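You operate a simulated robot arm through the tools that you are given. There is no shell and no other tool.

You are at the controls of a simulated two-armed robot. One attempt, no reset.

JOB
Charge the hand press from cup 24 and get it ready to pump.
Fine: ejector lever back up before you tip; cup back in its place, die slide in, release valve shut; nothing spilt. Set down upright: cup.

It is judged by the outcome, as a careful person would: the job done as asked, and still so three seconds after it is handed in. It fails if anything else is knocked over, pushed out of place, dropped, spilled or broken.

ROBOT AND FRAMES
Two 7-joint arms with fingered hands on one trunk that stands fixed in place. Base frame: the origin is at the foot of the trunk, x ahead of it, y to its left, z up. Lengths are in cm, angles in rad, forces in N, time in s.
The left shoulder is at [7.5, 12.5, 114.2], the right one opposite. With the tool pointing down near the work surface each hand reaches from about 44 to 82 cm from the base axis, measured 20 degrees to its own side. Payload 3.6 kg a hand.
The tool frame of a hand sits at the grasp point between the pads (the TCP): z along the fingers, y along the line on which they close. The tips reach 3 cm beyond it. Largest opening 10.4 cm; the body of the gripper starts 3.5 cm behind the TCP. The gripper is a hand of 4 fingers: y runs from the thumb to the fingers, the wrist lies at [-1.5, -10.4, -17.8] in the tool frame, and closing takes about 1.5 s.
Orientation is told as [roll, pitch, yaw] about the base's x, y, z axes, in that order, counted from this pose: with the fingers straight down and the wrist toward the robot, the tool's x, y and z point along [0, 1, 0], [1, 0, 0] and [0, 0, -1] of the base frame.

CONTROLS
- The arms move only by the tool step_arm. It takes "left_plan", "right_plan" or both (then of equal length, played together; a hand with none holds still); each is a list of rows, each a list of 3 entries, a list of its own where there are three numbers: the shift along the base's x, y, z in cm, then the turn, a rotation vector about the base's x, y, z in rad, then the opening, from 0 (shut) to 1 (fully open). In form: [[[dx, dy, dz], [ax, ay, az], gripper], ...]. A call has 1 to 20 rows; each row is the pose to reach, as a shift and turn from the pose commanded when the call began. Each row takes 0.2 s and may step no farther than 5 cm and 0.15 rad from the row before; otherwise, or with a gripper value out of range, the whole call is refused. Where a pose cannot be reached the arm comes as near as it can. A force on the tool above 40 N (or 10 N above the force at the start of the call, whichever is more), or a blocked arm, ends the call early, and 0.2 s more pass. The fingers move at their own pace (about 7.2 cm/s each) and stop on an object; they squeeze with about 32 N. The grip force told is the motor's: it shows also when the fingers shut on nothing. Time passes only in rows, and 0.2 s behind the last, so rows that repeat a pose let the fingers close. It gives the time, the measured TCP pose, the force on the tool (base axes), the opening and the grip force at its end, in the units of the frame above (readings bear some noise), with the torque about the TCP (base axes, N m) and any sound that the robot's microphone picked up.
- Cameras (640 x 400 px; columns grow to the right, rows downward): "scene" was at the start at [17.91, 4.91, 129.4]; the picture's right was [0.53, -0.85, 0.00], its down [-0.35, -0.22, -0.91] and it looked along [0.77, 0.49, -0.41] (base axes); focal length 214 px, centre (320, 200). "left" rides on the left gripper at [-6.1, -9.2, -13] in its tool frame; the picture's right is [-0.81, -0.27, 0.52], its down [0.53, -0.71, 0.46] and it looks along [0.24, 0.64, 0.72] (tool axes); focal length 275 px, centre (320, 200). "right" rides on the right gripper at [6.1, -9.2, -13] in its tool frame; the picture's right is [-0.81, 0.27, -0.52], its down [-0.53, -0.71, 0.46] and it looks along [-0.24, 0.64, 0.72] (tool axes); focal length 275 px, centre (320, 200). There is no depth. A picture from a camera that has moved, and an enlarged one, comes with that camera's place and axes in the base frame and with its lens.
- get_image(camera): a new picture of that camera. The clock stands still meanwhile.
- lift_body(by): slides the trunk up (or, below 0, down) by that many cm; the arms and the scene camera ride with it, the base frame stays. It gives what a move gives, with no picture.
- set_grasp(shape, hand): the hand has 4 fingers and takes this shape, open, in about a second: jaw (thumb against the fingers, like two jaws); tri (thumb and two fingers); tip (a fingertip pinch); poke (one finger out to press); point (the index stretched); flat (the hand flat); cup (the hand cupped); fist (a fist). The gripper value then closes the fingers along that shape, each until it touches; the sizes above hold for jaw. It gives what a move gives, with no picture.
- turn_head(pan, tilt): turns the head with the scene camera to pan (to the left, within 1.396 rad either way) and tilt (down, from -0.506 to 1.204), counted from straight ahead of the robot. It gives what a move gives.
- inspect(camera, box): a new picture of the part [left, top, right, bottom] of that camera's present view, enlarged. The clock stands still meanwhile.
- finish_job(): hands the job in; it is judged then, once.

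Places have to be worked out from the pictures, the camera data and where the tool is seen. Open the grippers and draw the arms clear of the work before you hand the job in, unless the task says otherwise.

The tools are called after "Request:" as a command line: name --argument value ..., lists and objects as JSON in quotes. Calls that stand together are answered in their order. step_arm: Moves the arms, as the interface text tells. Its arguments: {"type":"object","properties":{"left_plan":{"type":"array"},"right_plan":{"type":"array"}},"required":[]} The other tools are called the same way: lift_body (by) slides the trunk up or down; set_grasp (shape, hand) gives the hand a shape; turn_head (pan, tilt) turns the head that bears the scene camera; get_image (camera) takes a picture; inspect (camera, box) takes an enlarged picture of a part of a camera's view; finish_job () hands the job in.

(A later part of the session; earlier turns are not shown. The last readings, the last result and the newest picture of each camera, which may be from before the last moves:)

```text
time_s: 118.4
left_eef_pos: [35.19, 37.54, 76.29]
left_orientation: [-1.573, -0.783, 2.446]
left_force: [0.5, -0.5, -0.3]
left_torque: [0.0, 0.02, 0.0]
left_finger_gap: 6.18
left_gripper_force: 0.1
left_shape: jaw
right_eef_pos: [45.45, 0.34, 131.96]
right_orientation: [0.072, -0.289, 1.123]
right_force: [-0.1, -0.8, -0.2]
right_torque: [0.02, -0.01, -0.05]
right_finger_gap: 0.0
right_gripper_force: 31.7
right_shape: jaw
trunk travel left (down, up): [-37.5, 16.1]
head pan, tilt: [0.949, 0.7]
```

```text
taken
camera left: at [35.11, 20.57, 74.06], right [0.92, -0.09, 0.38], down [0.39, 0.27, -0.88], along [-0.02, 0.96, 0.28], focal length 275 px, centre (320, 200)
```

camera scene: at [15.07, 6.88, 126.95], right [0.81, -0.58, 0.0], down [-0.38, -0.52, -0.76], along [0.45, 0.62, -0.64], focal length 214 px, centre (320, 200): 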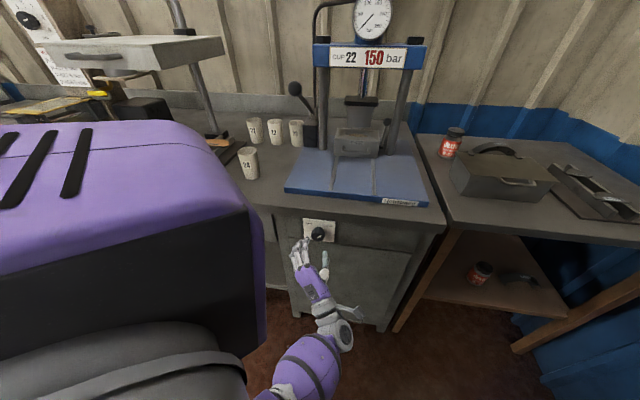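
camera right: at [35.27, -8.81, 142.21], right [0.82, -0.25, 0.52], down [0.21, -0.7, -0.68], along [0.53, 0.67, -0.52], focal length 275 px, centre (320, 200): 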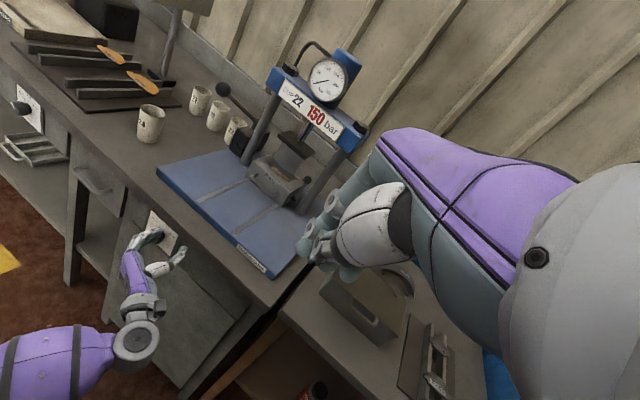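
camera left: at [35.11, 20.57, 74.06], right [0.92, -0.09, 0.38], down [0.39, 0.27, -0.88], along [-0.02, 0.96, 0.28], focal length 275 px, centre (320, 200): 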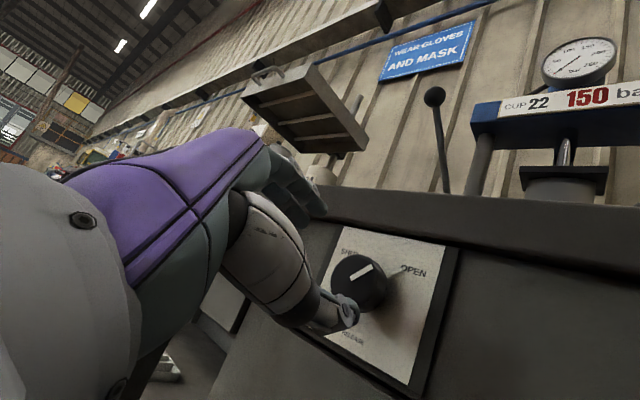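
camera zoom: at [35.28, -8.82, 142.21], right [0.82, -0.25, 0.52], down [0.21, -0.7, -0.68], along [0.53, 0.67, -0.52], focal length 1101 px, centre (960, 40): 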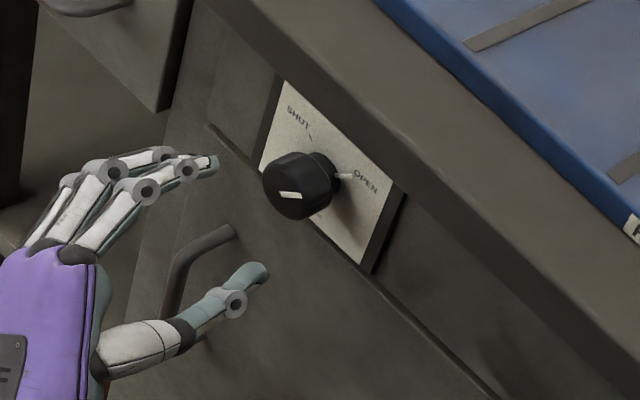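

The knob front is at about [39.65, 42.35, 76.1]. I trim the roll to 35° to stay clear of the bench slab and slide the open fingers around the knob.

Request:
step_arm --left_plan '[[[0.3, 0.3, 0], [-0.0561, -0.0669, 0], 0.54], [[0.9, 1.0, -0.1], [-0.1122, -0.1337, 0], 0.54], [[1.8, 2.0, -0.19], [-0.1122, -0.1337, 0], 0.54], [[2.7, 3.0, -0.19], [-0.1122, -0.1337, 0], 0.54], [[3.48, 3.83, -0.19], [-0.1122, -0.1337, 0], 0.54]]'

Request:
inspect --camera "right" --box '[110, 190, 230, 280]'

Request:
inspect --camera "scene" --box '[270, 200, 370, 270]'

Request:
get_image --camera "left"

```text
time_s: 119.6
left_eef_pos: [38.5, 41.41, 75.97]
left_orientation: [-1.567, -0.614, 2.442]
left_force: [-0.3, -0.1, -0.6]
left_torque: [0.02, -0.01, -0.02]
left_finger_gap: 5.67
left_gripper_force: 0.0
left_shape: jaw
right_eef_pos: [45.53, 0.3, 132.08]
right_orientation: [0.072, -0.29, 1.121]
right_force: [0.0, 0.1, -1.1]
right_torque: [0.02, -0.01, -0.02]
right_finger_gap: 0.0
right_gripper_force: 31.6
right_shape: jaw
trunk travel left (down, up): [-37.5, 16.1]
head pan, tilt: [0.949, 0.7]
```

```text
4.44 times, centred on (170, 235) of right
camera zoom: at [35.27, -8.81, 142.21], right [0.82, -0.25, 0.52], down [0.21, -0.7, -0.68], along [0.53, 0.67, -0.52], focal length 1224 px, centre (987, 44)
```

zoom: 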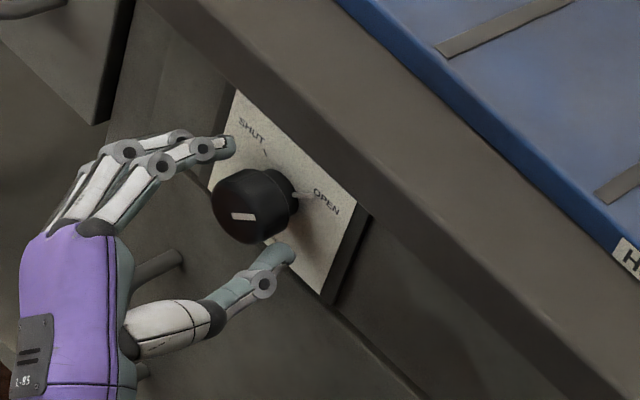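

```text
5.71 times, centred on (320, 235) of scene
camera zoom: at [15.06, 6.89, 126.95], right [0.81, -0.58, 0.0], down [-0.38, -0.52, -0.76], along [0.45, 0.62, -0.64], focal length 1226 px, centre (320, 0)
```

zoom: 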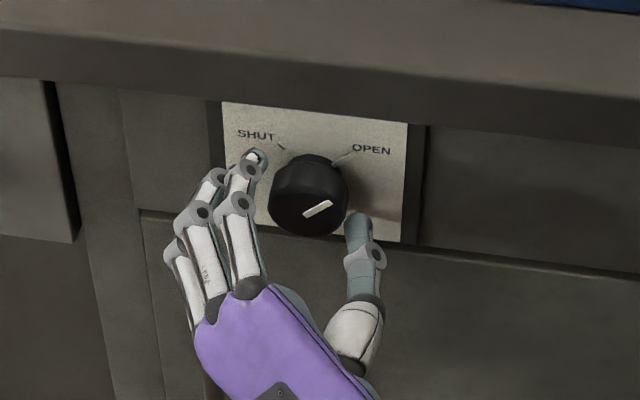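

```text
taken
camera left: at [38.44, 24.27, 75.64], right [0.86, -0.04, 0.5], down [0.5, 0.17, -0.85], along [-0.05, 0.98, 0.17], focal length 275 px, centre (320, 200)
```

left: 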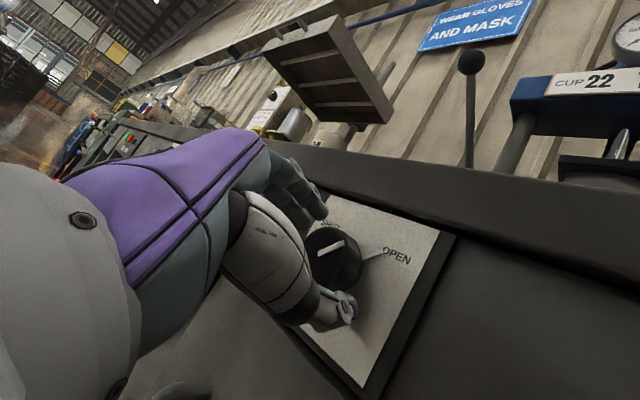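

The knob sits between index and thumb. I close on it gently.

Request:
step_arm --left_plan '[[[0, 0, 0], [0, 0, 0], 0.48], [[0, 0, 0], [0, 0, 0], 0.42], [[0, 0, 0], [0, 0, 0], 0.36], [[0, 0, 0], [0, 0, 0], 0.3], [[0, 0, 0], [0, 0, 0], 0.2], [[0, 0, 0], [0, 0, 0], 0.1], [[0, 0, 0], [0, 0, 0], 0.0], [[0, 0, 0], [0, 0, 0], 0.0]]'

Request:
inspect --camera "right" --box '[110, 190, 230, 280]'

Request:
inspect --camera "scene" --box '[270, 200, 370, 270]'

Request:
get_image --camera "left"

```text
time_s: 121.4
left_eef_pos: [38.51, 41.33, 75.95]
left_orientation: [-1.563, -0.61, 2.441]
left_force: [5.0, -1.0, -3.2]
left_torque: [-0.13, 0.08, -0.17]
left_finger_gap: 3.41
left_gripper_force: 31.8
left_shape: jaw
right_eef_pos: [45.5, 0.36, 132.03]
right_orientation: [0.073, -0.29, 1.122]
right_force: [-0.6, -0.6, -0.2]
right_torque: [0.03, 0.05, 0.03]
right_finger_gap: 0.0
right_gripper_force: 32.1
right_shape: jaw
trunk travel left (down, up): [-37.5, 16.1]
head pan, tilt: [0.949, 0.7]
```

```text
4.44 times, centred on (170, 235) of right
camera zoom: at [35.33, -8.82, 142.19], right [0.82, -0.25, 0.52], down [0.21, -0.7, -0.68], along [0.53, 0.67, -0.52], focal length 1224 px, centre (987, 44)
```

zoom: 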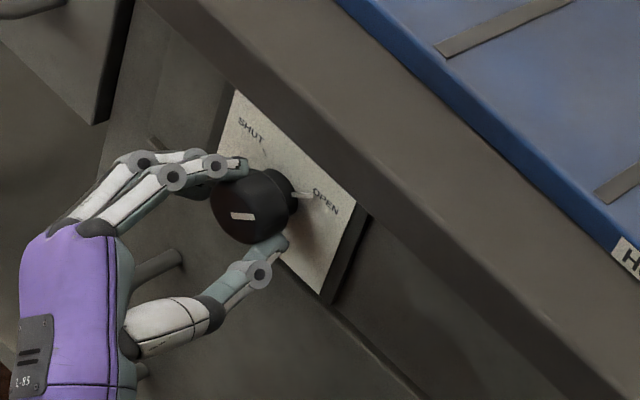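

```text
5.71 times, centred on (320, 235) of scene
camera zoom: at [15.12, 6.88, 126.94], right [0.81, -0.58, 0.0], down [-0.38, -0.52, -0.76], along [0.45, 0.62, -0.64], focal length 1226 px, centre (320, 0)
```

zoom: 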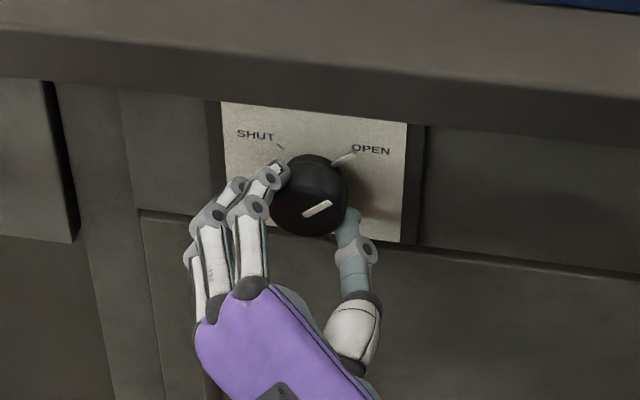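

```text
taken
camera left: at [38.48, 24.24, 75.62], right [0.86, -0.04, 0.5], down [0.5, 0.17, -0.85], along [-0.05, 0.98, 0.17], focal length 275 px, centre (320, 200)
```

left: 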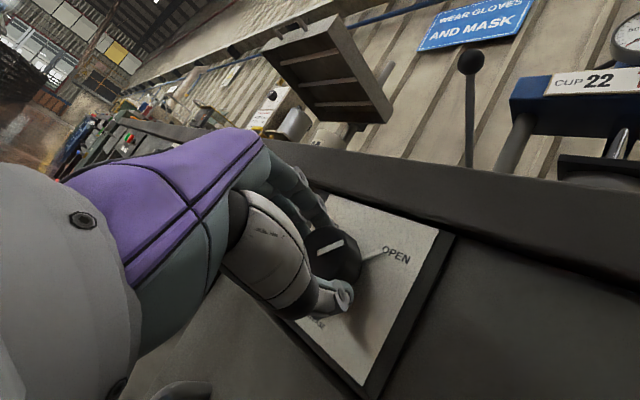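

Firm grip (gap 3.4 cm). I turn counter-clockwise about the knob axis, first about 30°, and check that the knob follows.

Request:
step_arm --left_plan '[[[0, 0, 0], [-0.0707, -0.0707, 0], 0], [[0, 0, 0], [-0.1485, -0.1485, 0], 0], [[0, 0, 0], [-0.2263, -0.2263, 0], 0], [[0, 0, 0], [-0.304, -0.304, 0], 0], [[0, 0, 0], [-0.3818, -0.3818, 0], 0]]'

Request:
inspect --camera "right" --box '[110, 190, 230, 280]'

Request:
inspect --camera "scene" --box '[270, 200, 370, 270]'

```text
time_s: 122.6
left_eef_pos: [38.49, 41.44, 76.05]
left_orientation: [-1.522, -0.075, 2.426]
left_force: [-0.1, -6.1, -3.5]
left_torque: [-0.04, 0.08, -0.16]
left_finger_gap: 3.4
left_gripper_force: 32.0
left_shape: jaw
right_eef_pos: [45.48, 0.27, 132.0]
right_orientation: [0.071, -0.291, 1.122]
right_force: [0.4, -0.2, 0.0]
right_torque: [-0.01, 0.05, -0.01]
right_finger_gap: 0.02
right_gripper_force: 32.4
right_shape: jaw
trunk travel left (down, up): [-37.5, 16.1]
head pan, tilt: [0.949, 0.7]
```

```text
4.44 times, centred on (170, 235) of right
camera zoom: at [35.25, -8.93, 142.2], right [0.82, -0.25, 0.52], down [0.21, -0.7, -0.68], along [0.53, 0.67, -0.52], focal length 1224 px, centre (987, 44)
```

zoom: 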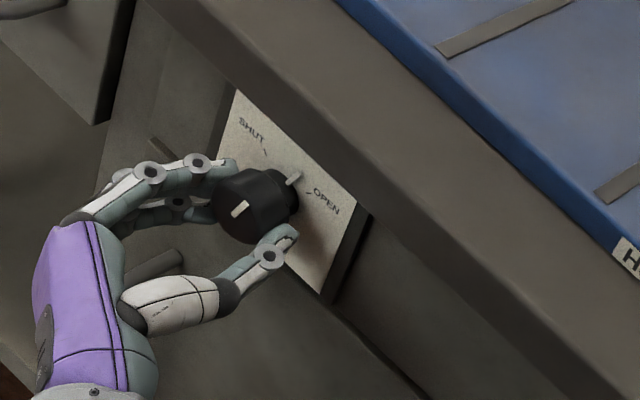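

```text
5.71 times, centred on (320, 235) of scene
camera zoom: at [15.04, 6.79, 126.95], right [0.81, -0.58, 0.0], down [-0.37, -0.52, -0.77], along [0.45, 0.62, -0.64], focal length 1226 px, centre (320, 0)
```

zoom: 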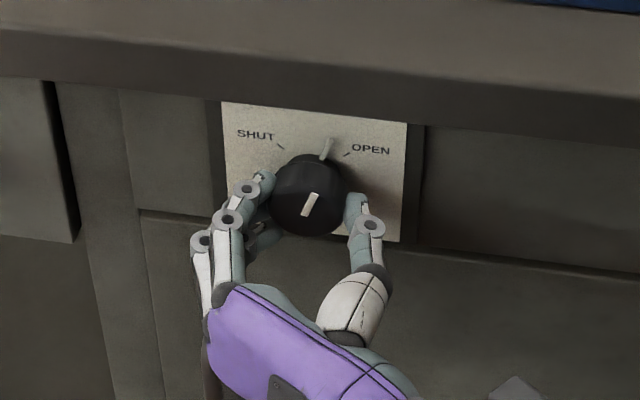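

The knob follows; the pointer has moved about 30°. I continue another 35°.

Request:
step_arm --left_plan '[[[0, 0, 0], [-0.0778, -0.0778, 0], 0], [[0, 0, 0], [-0.1556, -0.1556, 0], 0], [[0, 0, 0], [-0.2333, -0.2333, 0], 0], [[0, 0, 0], [-0.3111, -0.3111, 0], 0], [[0, 0, 0], [-0.3889, -0.3889, 0], 0], [[0, 0, 0], [-0.43, -0.43, 0], 0]]'

Request:
inspect --camera "right" --box '[110, 190, 230, 280]'

Request:
inspect --camera "scene" --box '[270, 200, 370, 270]'

```text
time_s: 123.1
left_eef_pos: [38.64, 42.05, 76.87]
left_orientation: [-1.531, 0.08, 2.432]
left_force: [-21.9, -33.1, -6.0]
left_torque: [-0.4, 0.26, -0.43]
left_finger_gap: 3.6
left_gripper_force: 31.7
left_shape: jaw
right_eef_pos: [45.19, -0.06, 132.1]
right_orientation: [0.072, -0.293, 1.123]
right_force: [0.3, -0.6, 0.3]
right_torque: [-0.02, -0.02, 0.0]
right_finger_gap: 0.0
right_gripper_force: 31.9
right_shape: jaw
trunk travel left (down, up): [-37.5, 16.1]
head pan, tilt: [0.949, 0.7]
stopped in row 2 (left hand): the force on the tool passed its limit at 43 N (the readings are from after the stop); the commanded pose is now the measured one
```

```text
4.44 times, centred on (170, 235) of right
camera zoom: at [35.01, -9.16, 142.25], right [0.82, -0.25, 0.52], down [0.22, -0.7, -0.68], along [0.53, 0.67, -0.52], focal length 1224 px, centre (987, 44)
```

zoom: 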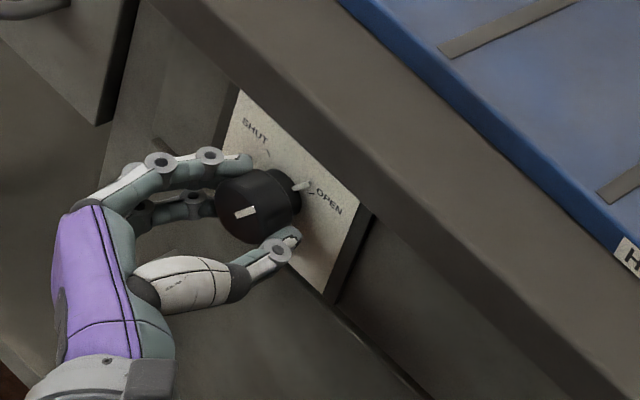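

```text
5.71 times, centred on (320, 235) of scene
camera zoom: at [14.83, 6.59, 126.99], right [0.81, -0.58, 0.0], down [-0.37, -0.52, -0.77], along [0.45, 0.62, -0.64], focal length 1226 px, centre (320, 0)
```

zoom: 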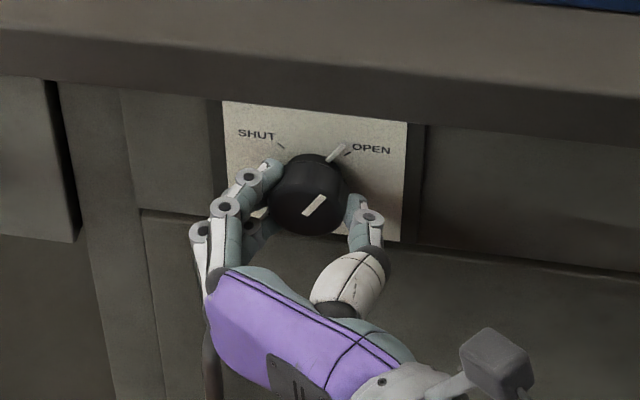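

The arm ran into a joint limit near palm-vertical and pushed on the panel, so I stopped; the pointer is now at about 50°. I release and back off, and will finish with shorter strokes that start from a larger roll.

Request:
step_arm --left_plan '[[[0, 0, 0], [0, 0, 0], 0.4], [[0, 0, 0], [0, 0, 0], 0.54], [[-0.3, -0.35, -0.2], [0, 0, 0], 0.54], [[-1.0, -1.2, -0.4], [0, 0, 0], 0.54], [[-2.0, -2.4, -0.6], [0, 0, 0], 0.54], [[-3.0, -3.6, -0.7], [0, 0, 0], 0.54]]'

Request:
inspect --camera "scene" --box '[270, 200, 370, 270]'

Request:
inspect --camera "right" --box '[110, 190, 230, 280]'

```text
time_s: 124.6
left_eef_pos: [40.82, 39.59, 80.64]
left_orientation: [-1.634, 0.187, 2.434]
left_force: [-8.3, 9.0, -8.3]
left_torque: [0.34, 0.66, 0.14]
left_finger_gap: 5.45
left_gripper_force: 0.1
left_shape: jaw
right_eef_pos: [45.34, 0.33, 132.07]
right_orientation: [0.074, -0.29, 1.121]
right_force: [-0.1, 0.5, 0.5]
right_torque: [0.0, 0.0, 0.01]
right_finger_gap: 0.03
right_gripper_force: 32.0
right_shape: jaw
trunk travel left (down, up): [-37.5, 16.1]
head pan, tilt: [0.949, 0.7]
stopped in row 6 (left hand): the arm was blocked; the commanded pose is now the measured one
```

```text
5.71 times, centred on (320, 235) of scene
camera zoom: at [15.03, 6.97, 126.94], right [0.81, -0.58, 0.0], down [-0.37, -0.52, -0.76], along [0.45, 0.62, -0.64], focal length 1226 px, centre (320, 0)
```

zoom: 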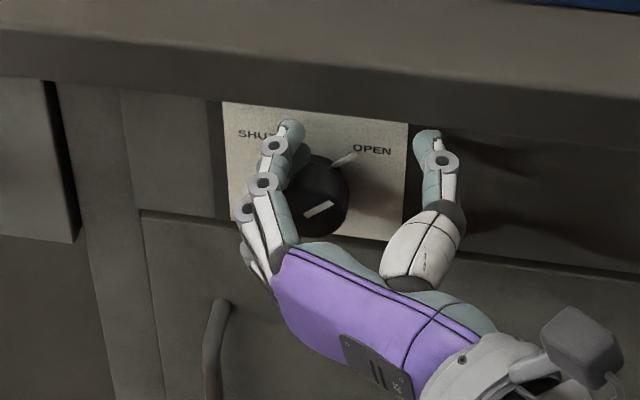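

```text
4.44 times, centred on (170, 235) of right
camera zoom: at [35.23, -8.73, 142.22], right [0.82, -0.25, 0.52], down [0.21, -0.71, -0.68], along [0.53, 0.66, -0.53], focal length 1224 px, centre (987, 44)
```

zoom: 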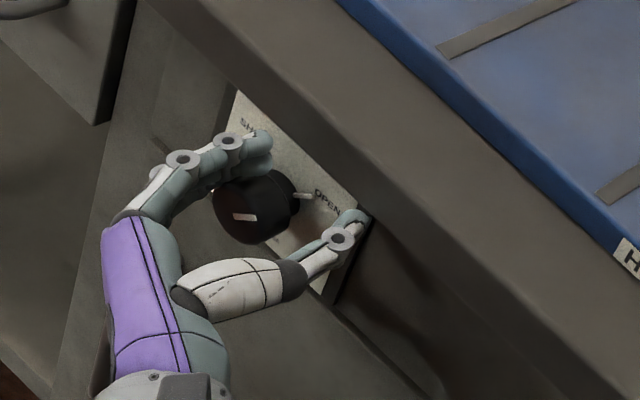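

The hand drifted right and up while the arm was blocked, and the fingers may be touching the knob. I look closely before moving.

Request:
get_image --camera "left"

Request:
inspect --camera "right" --box '[140, 205, 200, 255]'

Request:
inspect --camera "scene" --box '[300, 215, 350, 250]'

Request:
get_image --camera "scene"

```text
taken
camera left: at [38.1, 24.15, 87.47], right [0.39, 0.28, 0.88], down [0.92, -0.14, -0.36], along [0.03, 0.95, -0.31], focal length 275 px, centre (320, 200)
```

left: 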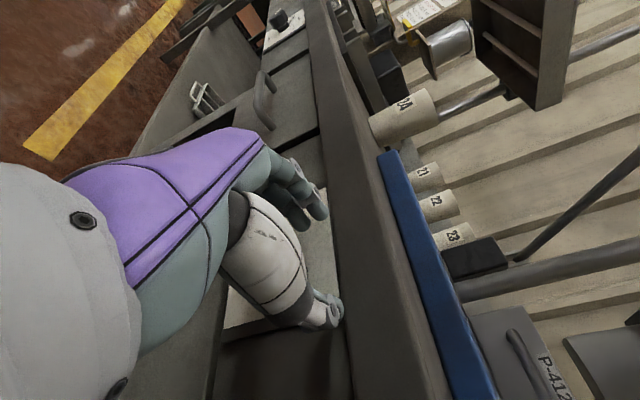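

```text
8.00 times, centred on (170, 230) of right
camera zoom: at [35.23, -8.73, 142.22], right [0.82, -0.25, 0.52], down [0.21, -0.71, -0.68], along [0.53, 0.66, -0.53], focal length 2202 px, centre (1520, -40)
```

zoom: 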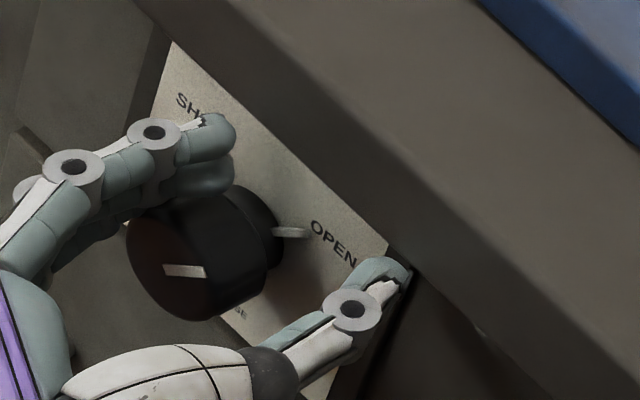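

```text
11.43 times, centred on (325, 232) of scene
camera zoom: at [15.03, 6.97, 126.94], right [0.81, -0.58, 0.0], down [-0.37, -0.52, -0.76], along [0.45, 0.62, -0.64], focal length 2451 px, centre (263, -171)
```

zoom: 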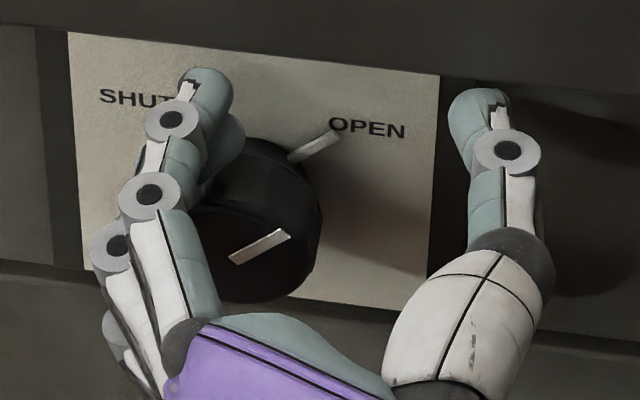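

```text
taken
camera scene: at [15.03, 6.97, 126.94], right [0.81, -0.58, 0.0], down [-0.37, -0.52, -0.76], along [0.45, 0.62, -0.64], focal length 214 px, centre (320, 200)
```

scene: 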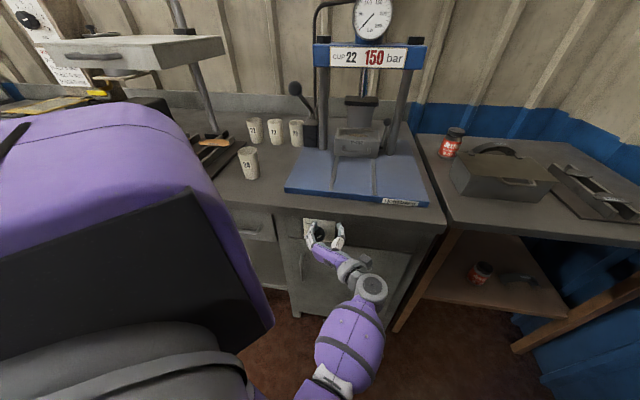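

The fingers are just left of the knob, which has gone back to OPEN. I move back around the knob while rolling toward 40°, a posture where the arm moves freely.

Request:
step_arm --left_plan '[[[-0.8, 0.6, -0.8], [0.0748, 0.1023, 0.0036], 0.54], [[-1.5, 1.2, -1.6], [0.1496, 0.2046, 0.0071], 0.54], [[-2.0, 1.5, -2.5], [0.2244, 0.3069, 0.0107], 0.54], [[-2.3, 1.7, -3.3], [0.2992, 0.4093, 0.0142], 0.54], [[-2.4, 1.6, -4.0], [0.374, 0.5116, 0.0178], 0.54], [[-2.5, 1.5, -4.4], [0.4488, 0.6139, 0.0213], 0.54], [[-2.6, 1.4, -4.5], [0.5236, 0.7162, 0.0249], 0.54]]'

Request:
inspect --camera "right" --box '[110, 190, 230, 280]'

Request:
inspect --camera "scene" --box '[270, 200, 370, 270]'

```text
time_s: 126.2
left_eef_pos: [38.26, 40.57, 76.26]
left_orientation: [-1.563, -0.697, 2.435]
left_force: [0.9, 0.1, -0.2]
left_torque: [0.05, 0.03, 0.0]
left_finger_gap: 5.63
left_gripper_force: 0.2
left_shape: jaw
right_eef_pos: [45.46, 0.4, 132.04]
right_orientation: [0.073, -0.293, 1.122]
right_force: [0.2, -0.7, 0.6]
right_torque: [0.0, 0.0, 0.02]
right_finger_gap: 0.02
right_gripper_force: 32.0
right_shape: jaw
trunk travel left (down, up): [-37.5, 16.1]
head pan, tilt: [0.949, 0.7]
```

```text
4.44 times, centred on (170, 235) of right
camera zoom: at [35.25, -8.82, 142.22], right [0.82, -0.25, 0.52], down [0.21, -0.7, -0.68], along [0.53, 0.67, -0.52], focal length 1224 px, centre (987, 44)
```

zoom: 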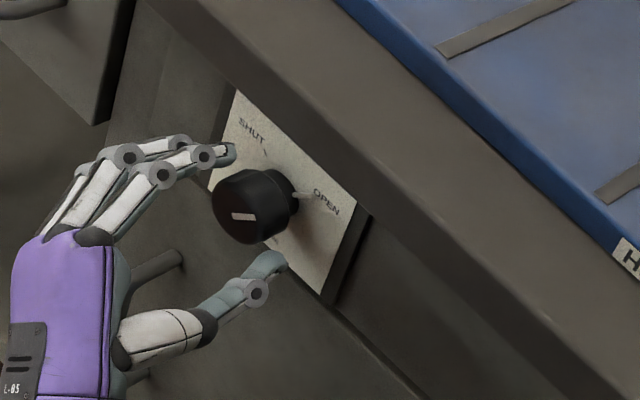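

```text
5.71 times, centred on (320, 235) of scene
camera zoom: at [15.05, 6.89, 126.95], right [0.81, -0.58, 0.0], down [-0.37, -0.52, -0.76], along [0.45, 0.62, -0.64], focal length 1226 px, centre (320, 0)
```

zoom: 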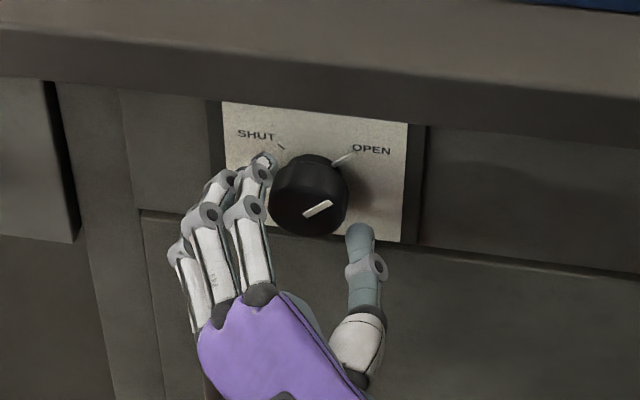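

Recovered cleanly at a 40° roll. I pull straight back, roll to about 95° for a long stroke, and check.

Request:
step_arm --left_plan '[[[-1.1, -0.95, 0], [0, 0, 0], 0.52], [[-2.2, -1.9, 0], [0, 0, 0], 0.5], [[-3.2, -2.8, -0.16], [0, 0, 0], 0.5], [[-3.2, -2.8, -0.16], [0.0881, 0.1051, 0], 0.5], [[-3.2, -2.8, -0.16], [0.1763, 0.2101, 0], 0.5], [[-3.2, -2.8, -0.16], [0.2644, 0.3152, 0], 0.5], [[-3.2, -2.8, -0.16], [0.3526, 0.4202, 0], 0.5], [[-3.2, -2.8, -0.16], [0.4407, 0.5253, 0], 0.5], [[-3.2, -2.8, -0.16], [0.5289, 0.6303, 0], 0.5], [[-3.2, -2.8, -0.16], [0.617, 0.7354, 0], 0.5]]'

Request:
inspect --camera "right" --box '[90, 190, 230, 290]'

Request:
get_image --camera "scene"

Request:
get_image --camera "left"

```text
time_s: 128.6
left_eef_pos: [37.62, 38.28, 78.26]
left_orientation: [2.375, -1.508, -1.499]
left_force: [0.3, 0.1, 0.0]
left_torque: [0.01, -0.01, -0.02]
left_finger_gap: 5.24
left_gripper_force: 0.2
left_shape: jaw
right_eef_pos: [45.4, 0.28, 131.98]
right_orientation: [0.073, -0.288, 1.123]
right_force: [0.1, -0.1, 0.0]
right_torque: [-0.01, 0.0, 0.03]
right_finger_gap: 0.01
right_gripper_force: 32.1
right_shape: jaw
trunk travel left (down, up): [-37.5, 16.1]
head pan, tilt: [0.949, 0.7]
stopped in row 10 (left hand): the arm was blocked; the commanded pose is now the measured one
```

```text
4.00 times, centred on (160, 240) of right
camera zoom: at [35.26, -8.83, 142.21], right [0.82, -0.25, 0.52], down [0.21, -0.7, -0.68], along [0.53, 0.67, -0.52], focal length 1101 px, centre (960, 40)
```

zoom: 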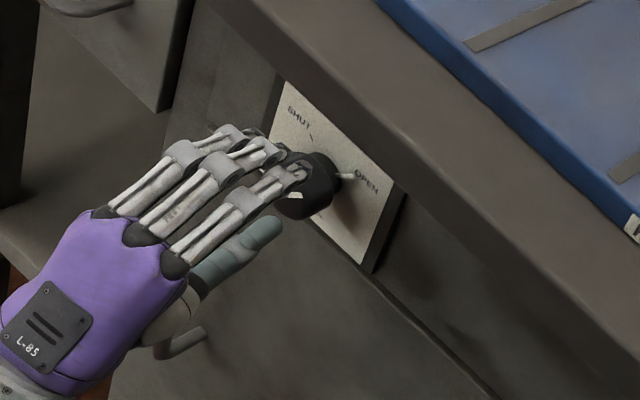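

```text
taken
camera scene: at [15.06, 6.89, 126.95], right [0.81, -0.58, 0.0], down [-0.38, -0.52, -0.76], along [0.45, 0.62, -0.64], focal length 214 px, centre (320, 200)
```

scene: 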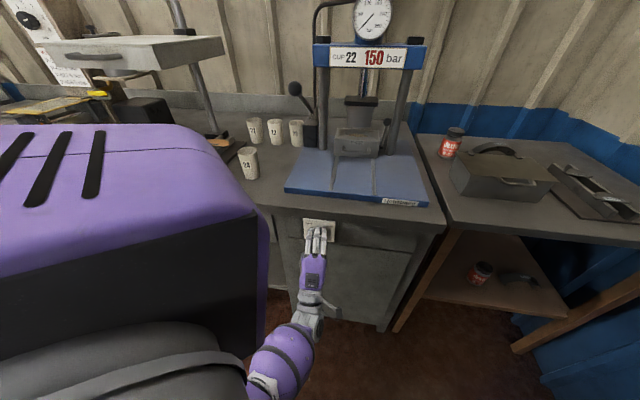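

```text
taken
camera left: at [33.81, 24.86, 68.03], right [0.95, -0.1, -0.29], down [-0.12, 0.73, -0.67], along [0.28, 0.67, 0.69], focal length 275 px, centre (320, 200)
```

left: 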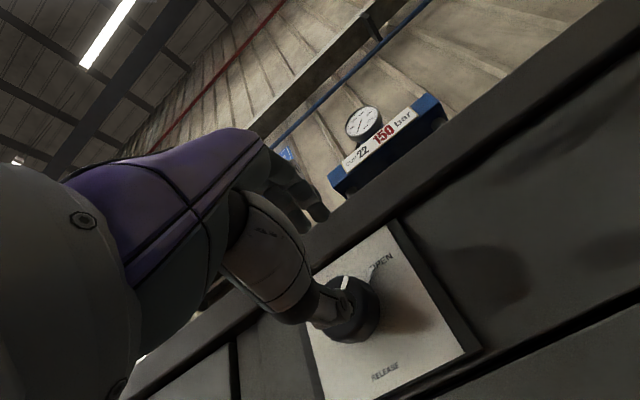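

The arm is cramped at this height: my elbow sits low. I return to the free 45° posture; raising the trunk 8 cm should then let the arm work straighter.

Request:
step_arm --left_plan '[[[-0.4, -0.1, -0.3], [-0.0878, -0.1047, 0], 0.5], [[-0.8, -0.2, -0.7], [-0.1757, -0.2093, 0], 0.5], [[-1.2, -0.3, -1.1], [-0.2635, -0.314, 0], 0.5], [[-1.6, -0.5, -1.5], [-0.3513, -0.4187, 0], 0.5], [[-2.0, -0.7, -1.8], [-0.4392, -0.5233, 0], 0.5], [[-2.4, -0.8, -2.0], [-0.527, -0.628, 0], 0.5]]'

Request:
lift_body --by 8

Request:
get_image --camera "scene"

Request:
get_image --camera "right"

```text
time_s: 130.0
left_eef_pos: [35.08, 37.38, 76.18]
left_orientation: [-1.612, -0.792, 2.503]
left_force: [-1.1, 1.1, 0.1]
left_torque: [0.0, -0.01, 0.02]
left_finger_gap: 5.22
left_gripper_force: 0.0
left_shape: jaw
right_eef_pos: [45.53, 0.29, 132.11]
right_orientation: [0.071, -0.29, 1.122]
right_force: [0.0, -0.3, -0.1]
right_torque: [0.02, -0.02, 0.03]
right_finger_gap: 0.01
right_gripper_force: 31.7
right_shape: jaw
trunk travel left (down, up): [-37.5, 16.1]
head pan, tilt: [0.949, 0.7]
```

```text
time_s: 131.2
left_eef_pos: [35.31, 37.52, 84.24]
left_orientation: [-1.616, -0.79, 2.509]
left_force: [0.1, 0.4, 0.0]
left_torque: [0.04, -0.03, -0.01]
left_finger_gap: 5.23
left_gripper_force: 0.0
left_shape: jaw
right_eef_pos: [45.54, 0.23, 139.99]
right_orientation: [0.074, -0.291, 1.122]
right_force: [-0.9, 0.1, -0.3]
right_torque: [0.02, 0.01, 0.02]
right_finger_gap: 0.01
right_gripper_force: 32.1
right_shape: jaw
trunk travel left (down, up): [-45.5, 8.1]
head pan, tilt: [0.949, 0.7]
```

```text
taken
camera scene: at [12.21, 6.88, 135.7], right [0.81, -0.58, 0.0], down [-0.38, -0.52, -0.76], along [0.45, 0.62, -0.64], focal length 214 px, centre (320, 200)
```

scene: 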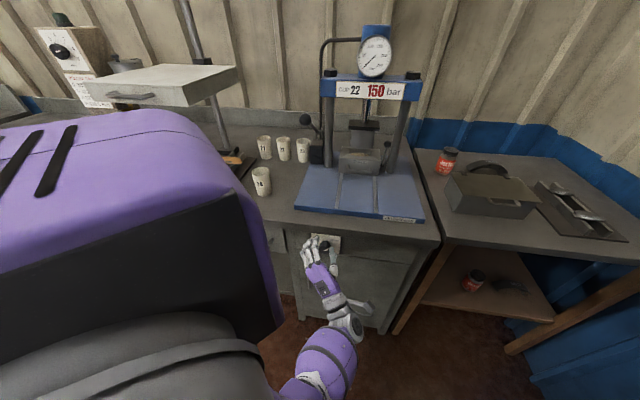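

```text
taken
camera right: at [35.32, -8.83, 150.17], right [0.82, -0.25, 0.52], down [0.21, -0.7, -0.68], along [0.53, 0.66, -0.53], focal length 275 px, centre (320, 200)
```

right: 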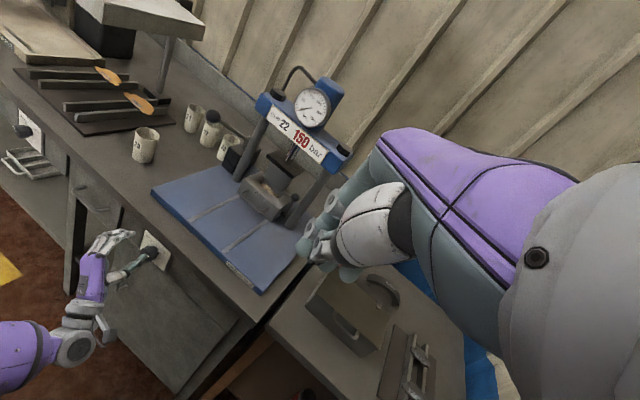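

The trunk is up. I lower the left hand back to knob height at a 35° roll.

Request:
step_arm --left_plan '[[[0, 0, -1.5], [-0.0687, -0.0596, -0.018], 0.52], [[-0.1, 0.1, -3.2], [-0.1374, -0.1192, -0.036], 0.52], [[-0.2, 0.2, -5], [-0.1374, -0.1192, -0.036], 0.52], [[-0.25, 0.25, -6.8], [-0.1374, -0.1192, -0.036], 0.52], [[-0.25, 0.25, -8.05], [-0.1374, -0.1192, -0.036], 0.52]]'

Request:
inspect --camera "scene" --box '[270, 210, 390, 290]'

Request:
inspect --camera "right" --box '[80, 200, 220, 300]'

```text
time_s: 132.4
left_eef_pos: [35.0, 37.46, 75.87]
left_orientation: [-1.566, -0.615, 2.441]
left_force: [0.8, 0.0, -1.0]
left_torque: [0.0, -0.01, 0.0]
left_finger_gap: 5.39
left_gripper_force: 0.0
left_shape: jaw
right_eef_pos: [45.48, 0.4, 140.08]
right_orientation: [0.071, -0.29, 1.123]
right_force: [-0.1, -0.6, -0.1]
right_torque: [-0.02, 0.04, 0.01]
right_finger_gap: 0.02
right_gripper_force: 31.7
right_shape: jaw
trunk travel left (down, up): [-45.5, 8.1]
head pan, tilt: [0.949, 0.7]
```

```text
5.00 times, centred on (330, 250) of scene
camera zoom: at [12.21, 6.9, 135.71], right [0.81, -0.58, 0.0], down [-0.38, -0.52, -0.76], along [0.45, 0.62, -0.64], focal length 1072 px, centre (270, -50)
```

zoom: 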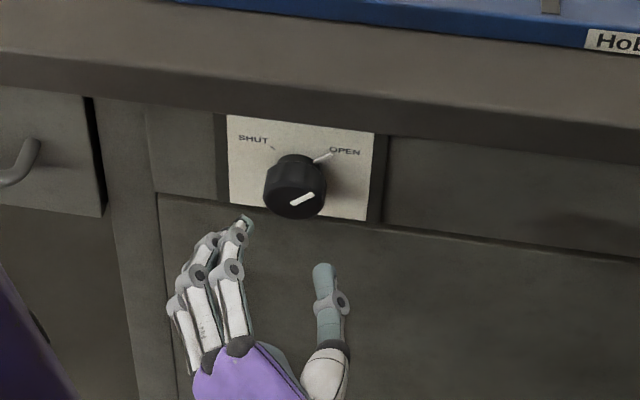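

```text
4.00 times, centred on (150, 250) of right
camera zoom: at [35.27, -8.8, 150.21], right [0.82, -0.25, 0.52], down [0.21, -0.7, -0.68], along [0.53, 0.67, -0.52], focal length 1101 px, centre (1000, 0)
```

zoom: 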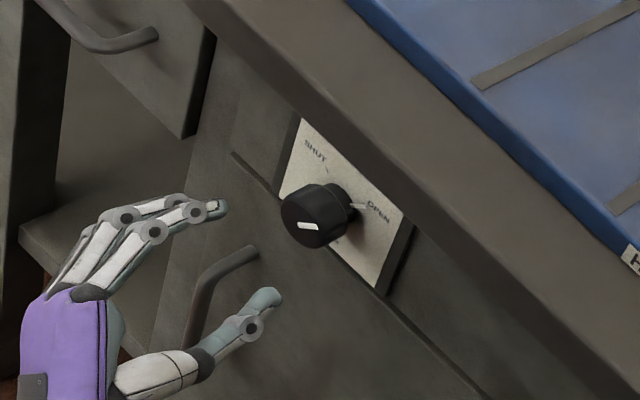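

I test the full turning stroke in free air first, just in front of the knob.

Request:
step_arm --left_plan '[[[0.9, 0.9, 0.2], [0, 0, 0], 0.52], [[1.5, 1.6, 0.2], [-0.0849, -0.0849, 0], 0.52], [[1.5, 1.6, 0.2], [-0.1838, -0.1838, 0], 0.52], [[1.5, 1.6, 0.2], [-0.2828, -0.2828, 0], 0.52], [[1.5, 1.6, 0.2], [-0.3818, -0.3818, 0], 0.52], [[1.5, 1.6, 0.2], [-0.4808, -0.4808, 0], 0.52], [[1.5, 1.6, 0.2], [-0.5798, -0.5798, 0], 0.52], [[1.5, 1.6, 0.2], [-0.6788, -0.6788, 0], 0.52], [[1.5, 1.6, 0.2], [-0.7778, -0.7778, 0], 0.52]]'

```text
time_s: 134.6
left_eef_pos: [39.98, 41.74, 80.27]
left_orientation: [-1.586, 0.523, 2.414]
left_force: [-32.4, -21.6, -12.4]
left_torque: [0.3, 0.63, -0.71]
left_finger_gap: 5.08
left_gripper_force: 0.0
left_shape: jaw
right_eef_pos: [45.22, 0.07, 140.1]
right_orientation: [0.07, -0.294, 1.123]
right_force: [0.2, 0.4, 0.1]
right_torque: [0.02, -0.01, 0.01]
right_finger_gap: 0.02
right_gripper_force: 32.4
right_shape: jaw
trunk travel left (down, up): [-45.5, 8.1]
head pan, tilt: [0.949, 0.7]
stopped in row 9 (left hand): the arm was blocked; the commanded pose is now the measured one
```

Blocked again at negative roll: it is a wrist limit when my hand is angled left of the knob axis. I go back the way I came, to the free posture.

Request:
step_arm --left_plan '[[[-0.6, -0.5, -0.5], [0.1003, 0.1003, 0], 0.52], [[-1.2, -1.0, -1.1], [0.2005, 0.2005, 0], 0.52], [[-1.8, -1.5, -1.7], [0.3008, 0.3008, 0], 0.52], [[-2.4, -2.0, -2.3], [0.401, 0.401, 0], 0.52], [[-2.9, -2.4, -2.9], [0.5013, 0.5013, 0], 0.52], [[-3.4, -2.8, -3.5], [0.6015, 0.6015, 0], 0.52], [[-4.0, -3.3, -4.0], [0.7018, 0.7018, 0], 0.52], [[-4.6, -3.9, -4.2], [0.802, 0.802, 0], 0.52]]'

Request:
inspect --camera "scene" --box '[270, 210, 390, 290]'

```text
time_s: 136.4
left_eef_pos: [35.89, 37.72, 76.07]
left_orientation: [-1.641, -0.607, 2.405]
left_force: [-0.2, -1.2, -1.0]
left_torque: [0.07, 0.01, 0.0]
left_finger_gap: 5.38
left_gripper_force: 0.0
left_shape: jaw
right_eef_pos: [45.44, 0.39, 140.04]
right_orientation: [0.072, -0.293, 1.122]
right_force: [-0.3, 1.2, -0.6]
right_torque: [0.02, 0.0, 0.05]
right_finger_gap: 0.01
right_gripper_force: 31.9
right_shape: jaw
trunk travel left (down, up): [-45.5, 8.1]
head pan, tilt: [0.949, 0.7]
```

```text
5.00 times, centred on (330, 250) of scene
camera zoom: at [12.19, 6.89, 135.71], right [0.81, -0.58, 0.0], down [-0.37, -0.52, -0.76], along [0.45, 0.62, -0.64], focal length 1072 px, centre (270, -50)
```

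zoom: 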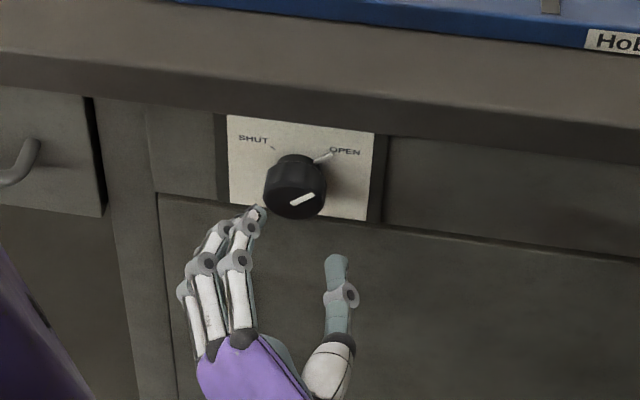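

Now I align the hand so that my wrist-to-fingertip line runs closer to the knob axis (fingers angled about 15° to the right), which should need far less wrist motion. I test that stroke in free air.

Request:
step_arm --left_plan '[[[0.1, 0.3, 0], [-0.047, 0.0507, -0.0745], 0.52], [[0.2, 0.7, 0], [-0.0939, 0.1015, -0.1489], 0.52], [[0.38, 1.25, 0], [-0.1409, 0.1522, -0.2234], 0.52], [[0.38, 1.25, 0], [-0.1409, 0.1522, -0.2234], 0.52]]'

Request:
step_arm --left_plan '[[[0, 0, 0], [-0.0849, -0.0849, 0], 0.52], [[0, 0, 0], [-0.1838, -0.1838, 0], 0.52], [[0, 0, 0], [-0.2828, -0.2828, 0], 0.52], [[0, 0, 0], [-0.3818, -0.3818, 0], 0.52], [[0, 0, 0], [-0.4808, -0.4808, 0], 0.52], [[0, 0, 0], [-0.5798, -0.5798, 0], 0.52], [[0, 0, 0], [-0.6788, -0.6788, 0], 0.52]]'

Request:
inspect --camera "scene" --box '[270, 210, 390, 290]'

```text
time_s: 137.4
left_eef_pos: [37.58, 39.46, 77.41]
left_orientation: [-1.431, -0.579, 2.061]
left_force: [0.1, 0.3, 1.0]
left_torque: [-0.02, 0.04, -0.01]
left_finger_gap: 5.37
left_gripper_force: 0.0
left_shape: jaw
right_eef_pos: [45.31, 0.24, 140.15]
right_orientation: [0.071, -0.292, 1.121]
right_force: [-0.7, 0.3, 0.5]
right_torque: [0.03, 0.02, -0.02]
right_finger_gap: 0.01
right_gripper_force: 32.0
right_shape: jaw
trunk travel left (down, up): [-45.5, 8.1]
head pan, tilt: [0.949, 0.7]
```

```text
time_s: 138.6
left_eef_pos: [38.16, 42.89, 79.45]
left_orientation: [-1.673, 0.008, 2.098]
left_force: [-33.4, -25.8, -3.2]
left_torque: [-0.41, 0.35, 1.01]
left_finger_gap: 5.01
left_gripper_force: 0.0
left_shape: jaw
right_eef_pos: [45.27, 0.12, 140.16]
right_orientation: [0.072, -0.294, 1.124]
right_force: [0.0, 0.3, 0.2]
right_torque: [0.01, -0.02, -0.04]
right_finger_gap: 0.02
right_gripper_force: 31.9
right_shape: jaw
trunk travel left (down, up): [-45.5, 8.1]
head pan, tilt: [0.949, 0.7]
stopped in row 6 (left hand): the force on the tool passed its limit at 45 N (the readings are from after the stop); the commanded pose is now the measured one
```

```text
5.00 times, centred on (330, 250) of scene
camera zoom: at [11.98, 6.68, 135.72], right [0.81, -0.58, 0.0], down [-0.37, -0.52, -0.77], along [0.45, 0.62, -0.64], focal length 1072 px, centre (270, -50)
```

zoom: 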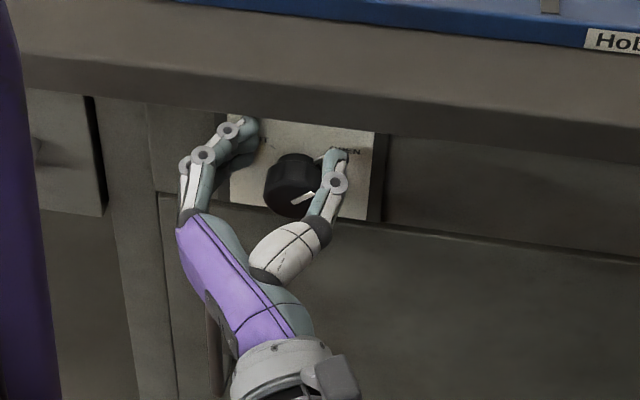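

The same limit shows, so I return to the posture that worked, with the trunk back at its original height. There I'll ratchet the knob in place with short strokes: close, turn, open, roll back.

Request:
step_arm --left_plan '[[[-0.6, -0.9, -0.2], [0.0686, 0.0795, 0.0608], 0.54], [[-1.2, -1.8, -0.6], [0.1371, 0.1589, 0.1216], 0.54], [[-1.6, -2.7, -1.2], [0.2057, 0.2384, 0.1824], 0.54], [[-1.9, -3.6, -1.9], [0.2743, 0.3179, 0.2431], 0.54], [[-2.1, -4.4, -2.7], [0.3428, 0.3973, 0.3039], 0.54], [[-2.26, -5.19, -3.35], [0.4114, 0.4768, 0.3647], 0.54], [[-2.26, -5.19, -3.35], [0.4114, 0.4768, 0.3647], 0.54]]'

Request:
inspect --camera "scene" --box '[270, 210, 390, 290]'

```text
time_s: 140.2
left_eef_pos: [36.23, 37.7, 76.05]
left_orientation: [-1.565, -0.61, 2.437]
left_force: [0.2, 0.3, 0.4]
left_torque: [-0.03, -0.03, 0.02]
left_finger_gap: 5.57
left_gripper_force: 0.1
left_shape: jaw
right_eef_pos: [45.54, 0.2, 140.11]
right_orientation: [0.072, -0.291, 1.122]
right_force: [0.0, 0.3, 0.6]
right_torque: [0.01, -0.01, -0.01]
right_finger_gap: 0.01
right_gripper_force: 32.3
right_shape: jaw
trunk travel left (down, up): [-45.5, 8.1]
head pan, tilt: [0.949, 0.7]
```

```text
5.00 times, centred on (330, 250) of scene
camera zoom: at [12.17, 6.88, 135.71], right [0.81, -0.58, 0.0], down [-0.37, -0.52, -0.77], along [0.45, 0.62, -0.64], focal length 1072 px, centre (270, -50)
```

zoom: 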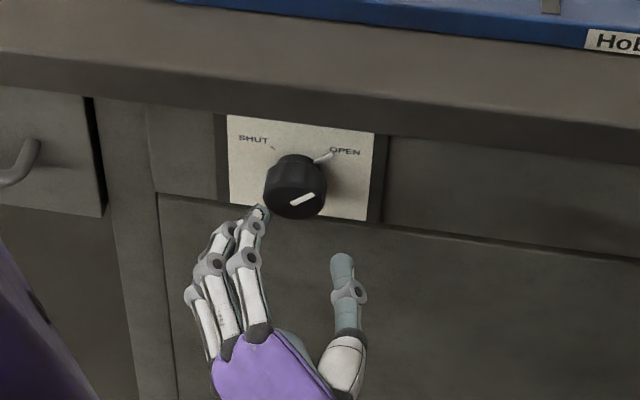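

Request:
lift_body --by -8

Request:
step_arm --left_plan '[[[-0.2, 0.1, 1.8], [0, 0, 0], 0.54], [[-0.4, 0.2, 3.6], [0, 0, 0], 0.54], [[-0.6, 0.2, 5.4], [0, 0, 0], 0.54], [[-0.7, 0.2, 7.0], [0, 0, 0], 0.54], [[-0.7, 0.2, 8.1], [0, 0, 0], 0.54]]'

Request:
inspect --camera "scene" --box '[270, 200, 370, 270]'

Request:
inspect --camera "right" --box '[110, 190, 230, 280]'

```text
time_s: 141.4
left_eef_pos: [36.24, 37.56, 68.08]
left_orientation: [-1.564, -0.61, 2.436]
left_force: [-0.3, -0.7, 0.4]
left_torque: [0.01, 0.01, -0.01]
left_finger_gap: 5.58
left_gripper_force: 0.1
left_shape: jaw
right_eef_pos: [45.36, 0.23, 132.14]
right_orientation: [0.068, -0.292, 1.124]
right_force: [-0.2, -0.2, 0.6]
right_torque: [-0.04, 0.03, -0.03]
right_finger_gap: 0.02
right_gripper_force: 31.9
right_shape: jaw
trunk travel left (down, up): [-37.5, 16.1]
head pan, tilt: [0.949, 0.7]
```

```text
time_s: 142.6
left_eef_pos: [36.52, 39.18, 77.72]
left_orientation: [-1.62, -0.609, 2.467]
left_force: [-0.3, -0.5, -0.2]
left_torque: [0.01, 0.03, 0.02]
left_finger_gap: 5.57
left_gripper_force: 0.0
left_shape: jaw
right_eef_pos: [45.43, 0.22, 132.08]
right_orientation: [0.072, -0.292, 1.122]
right_force: [-0.4, 0.7, -0.4]
right_torque: [0.01, 0.0, 0.02]
right_finger_gap: 0.0
right_gripper_force: 31.8
right_shape: jaw
trunk travel left (down, up): [-37.5, 16.1]
head pan, tilt: [0.949, 0.7]
```

```text
5.71 times, centred on (320, 235) of scene
camera zoom: at [15.04, 6.88, 126.95], right [0.81, -0.58, 0.0], down [-0.37, -0.52, -0.77], along [0.45, 0.62, -0.64], focal length 1226 px, centre (320, 0)
```

zoom: 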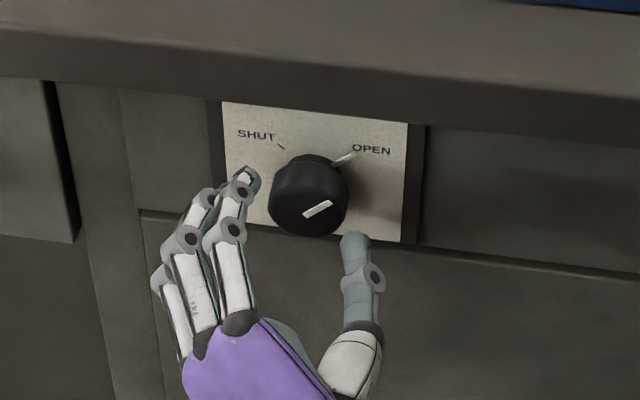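

```text
4.44 times, centred on (170, 235) of right
camera zoom: at [35.24, -8.84, 142.22], right [0.82, -0.25, 0.52], down [0.21, -0.7, -0.68], along [0.53, 0.67, -0.52], focal length 1224 px, centre (987, 44)
```

zoom: 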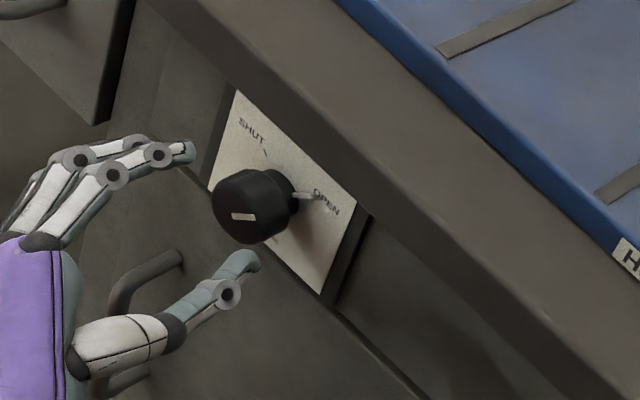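

Request:
step_arm --left_plan '[[[0, 0, 0], [0, 0, 0], 0.54], [[0, 0, 0], [0, 0, 0], 0.54], [[0, 0, 0], [0, 0, 0], 0.54]]'

Request:
get_image --camera "scene"

Request:
get_image --camera "right"

```text
time_s: 143.4
left_eef_pos: [36.64, 39.05, 77.67]
left_orientation: [-1.619, -0.611, 2.467]
left_force: [0.4, 0.5, 0.2]
left_torque: [0.0, -0.01, 0.0]
left_finger_gap: 5.59
left_gripper_force: 0.0
left_shape: jaw
right_eef_pos: [45.54, 0.28, 132.09]
right_orientation: [0.072, -0.293, 1.122]
right_force: [-1.0, -1.3, -0.8]
right_torque: [0.01, 0.01, 0.02]
right_finger_gap: 0.0
right_gripper_force: 31.9
right_shape: jaw
trunk travel left (down, up): [-37.5, 16.1]
head pan, tilt: [0.949, 0.7]
```

```text
taken
camera scene: at [15.05, 6.89, 126.95], right [0.81, -0.58, 0.0], down [-0.38, -0.52, -0.76], along [0.45, 0.62, -0.64], focal length 214 px, centre (320, 200)
```

scene: 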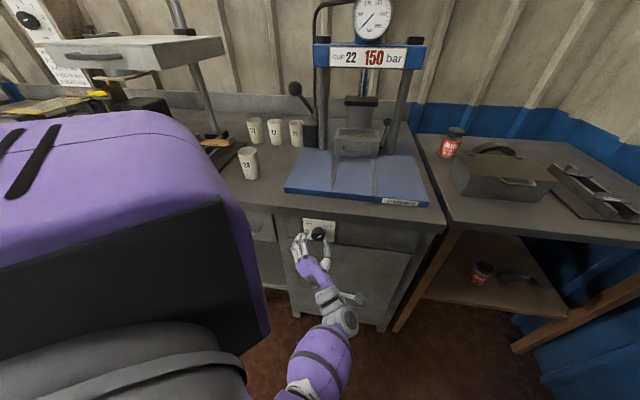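

```text
taken
camera right: at [35.25, -8.83, 142.22], right [0.82, -0.25, 0.52], down [0.21, -0.7, -0.68], along [0.53, 0.67, -0.52], focal length 275 px, centre (320, 200)
```

right: 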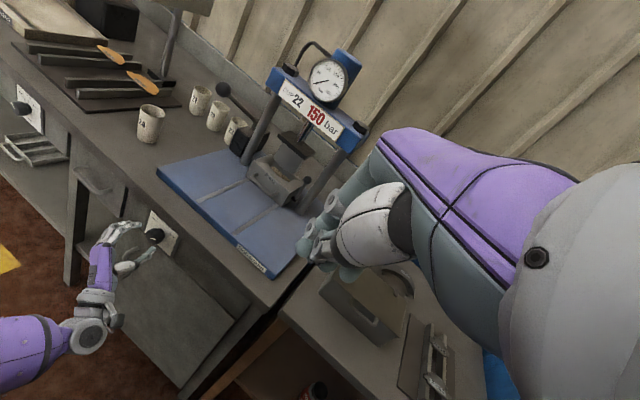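

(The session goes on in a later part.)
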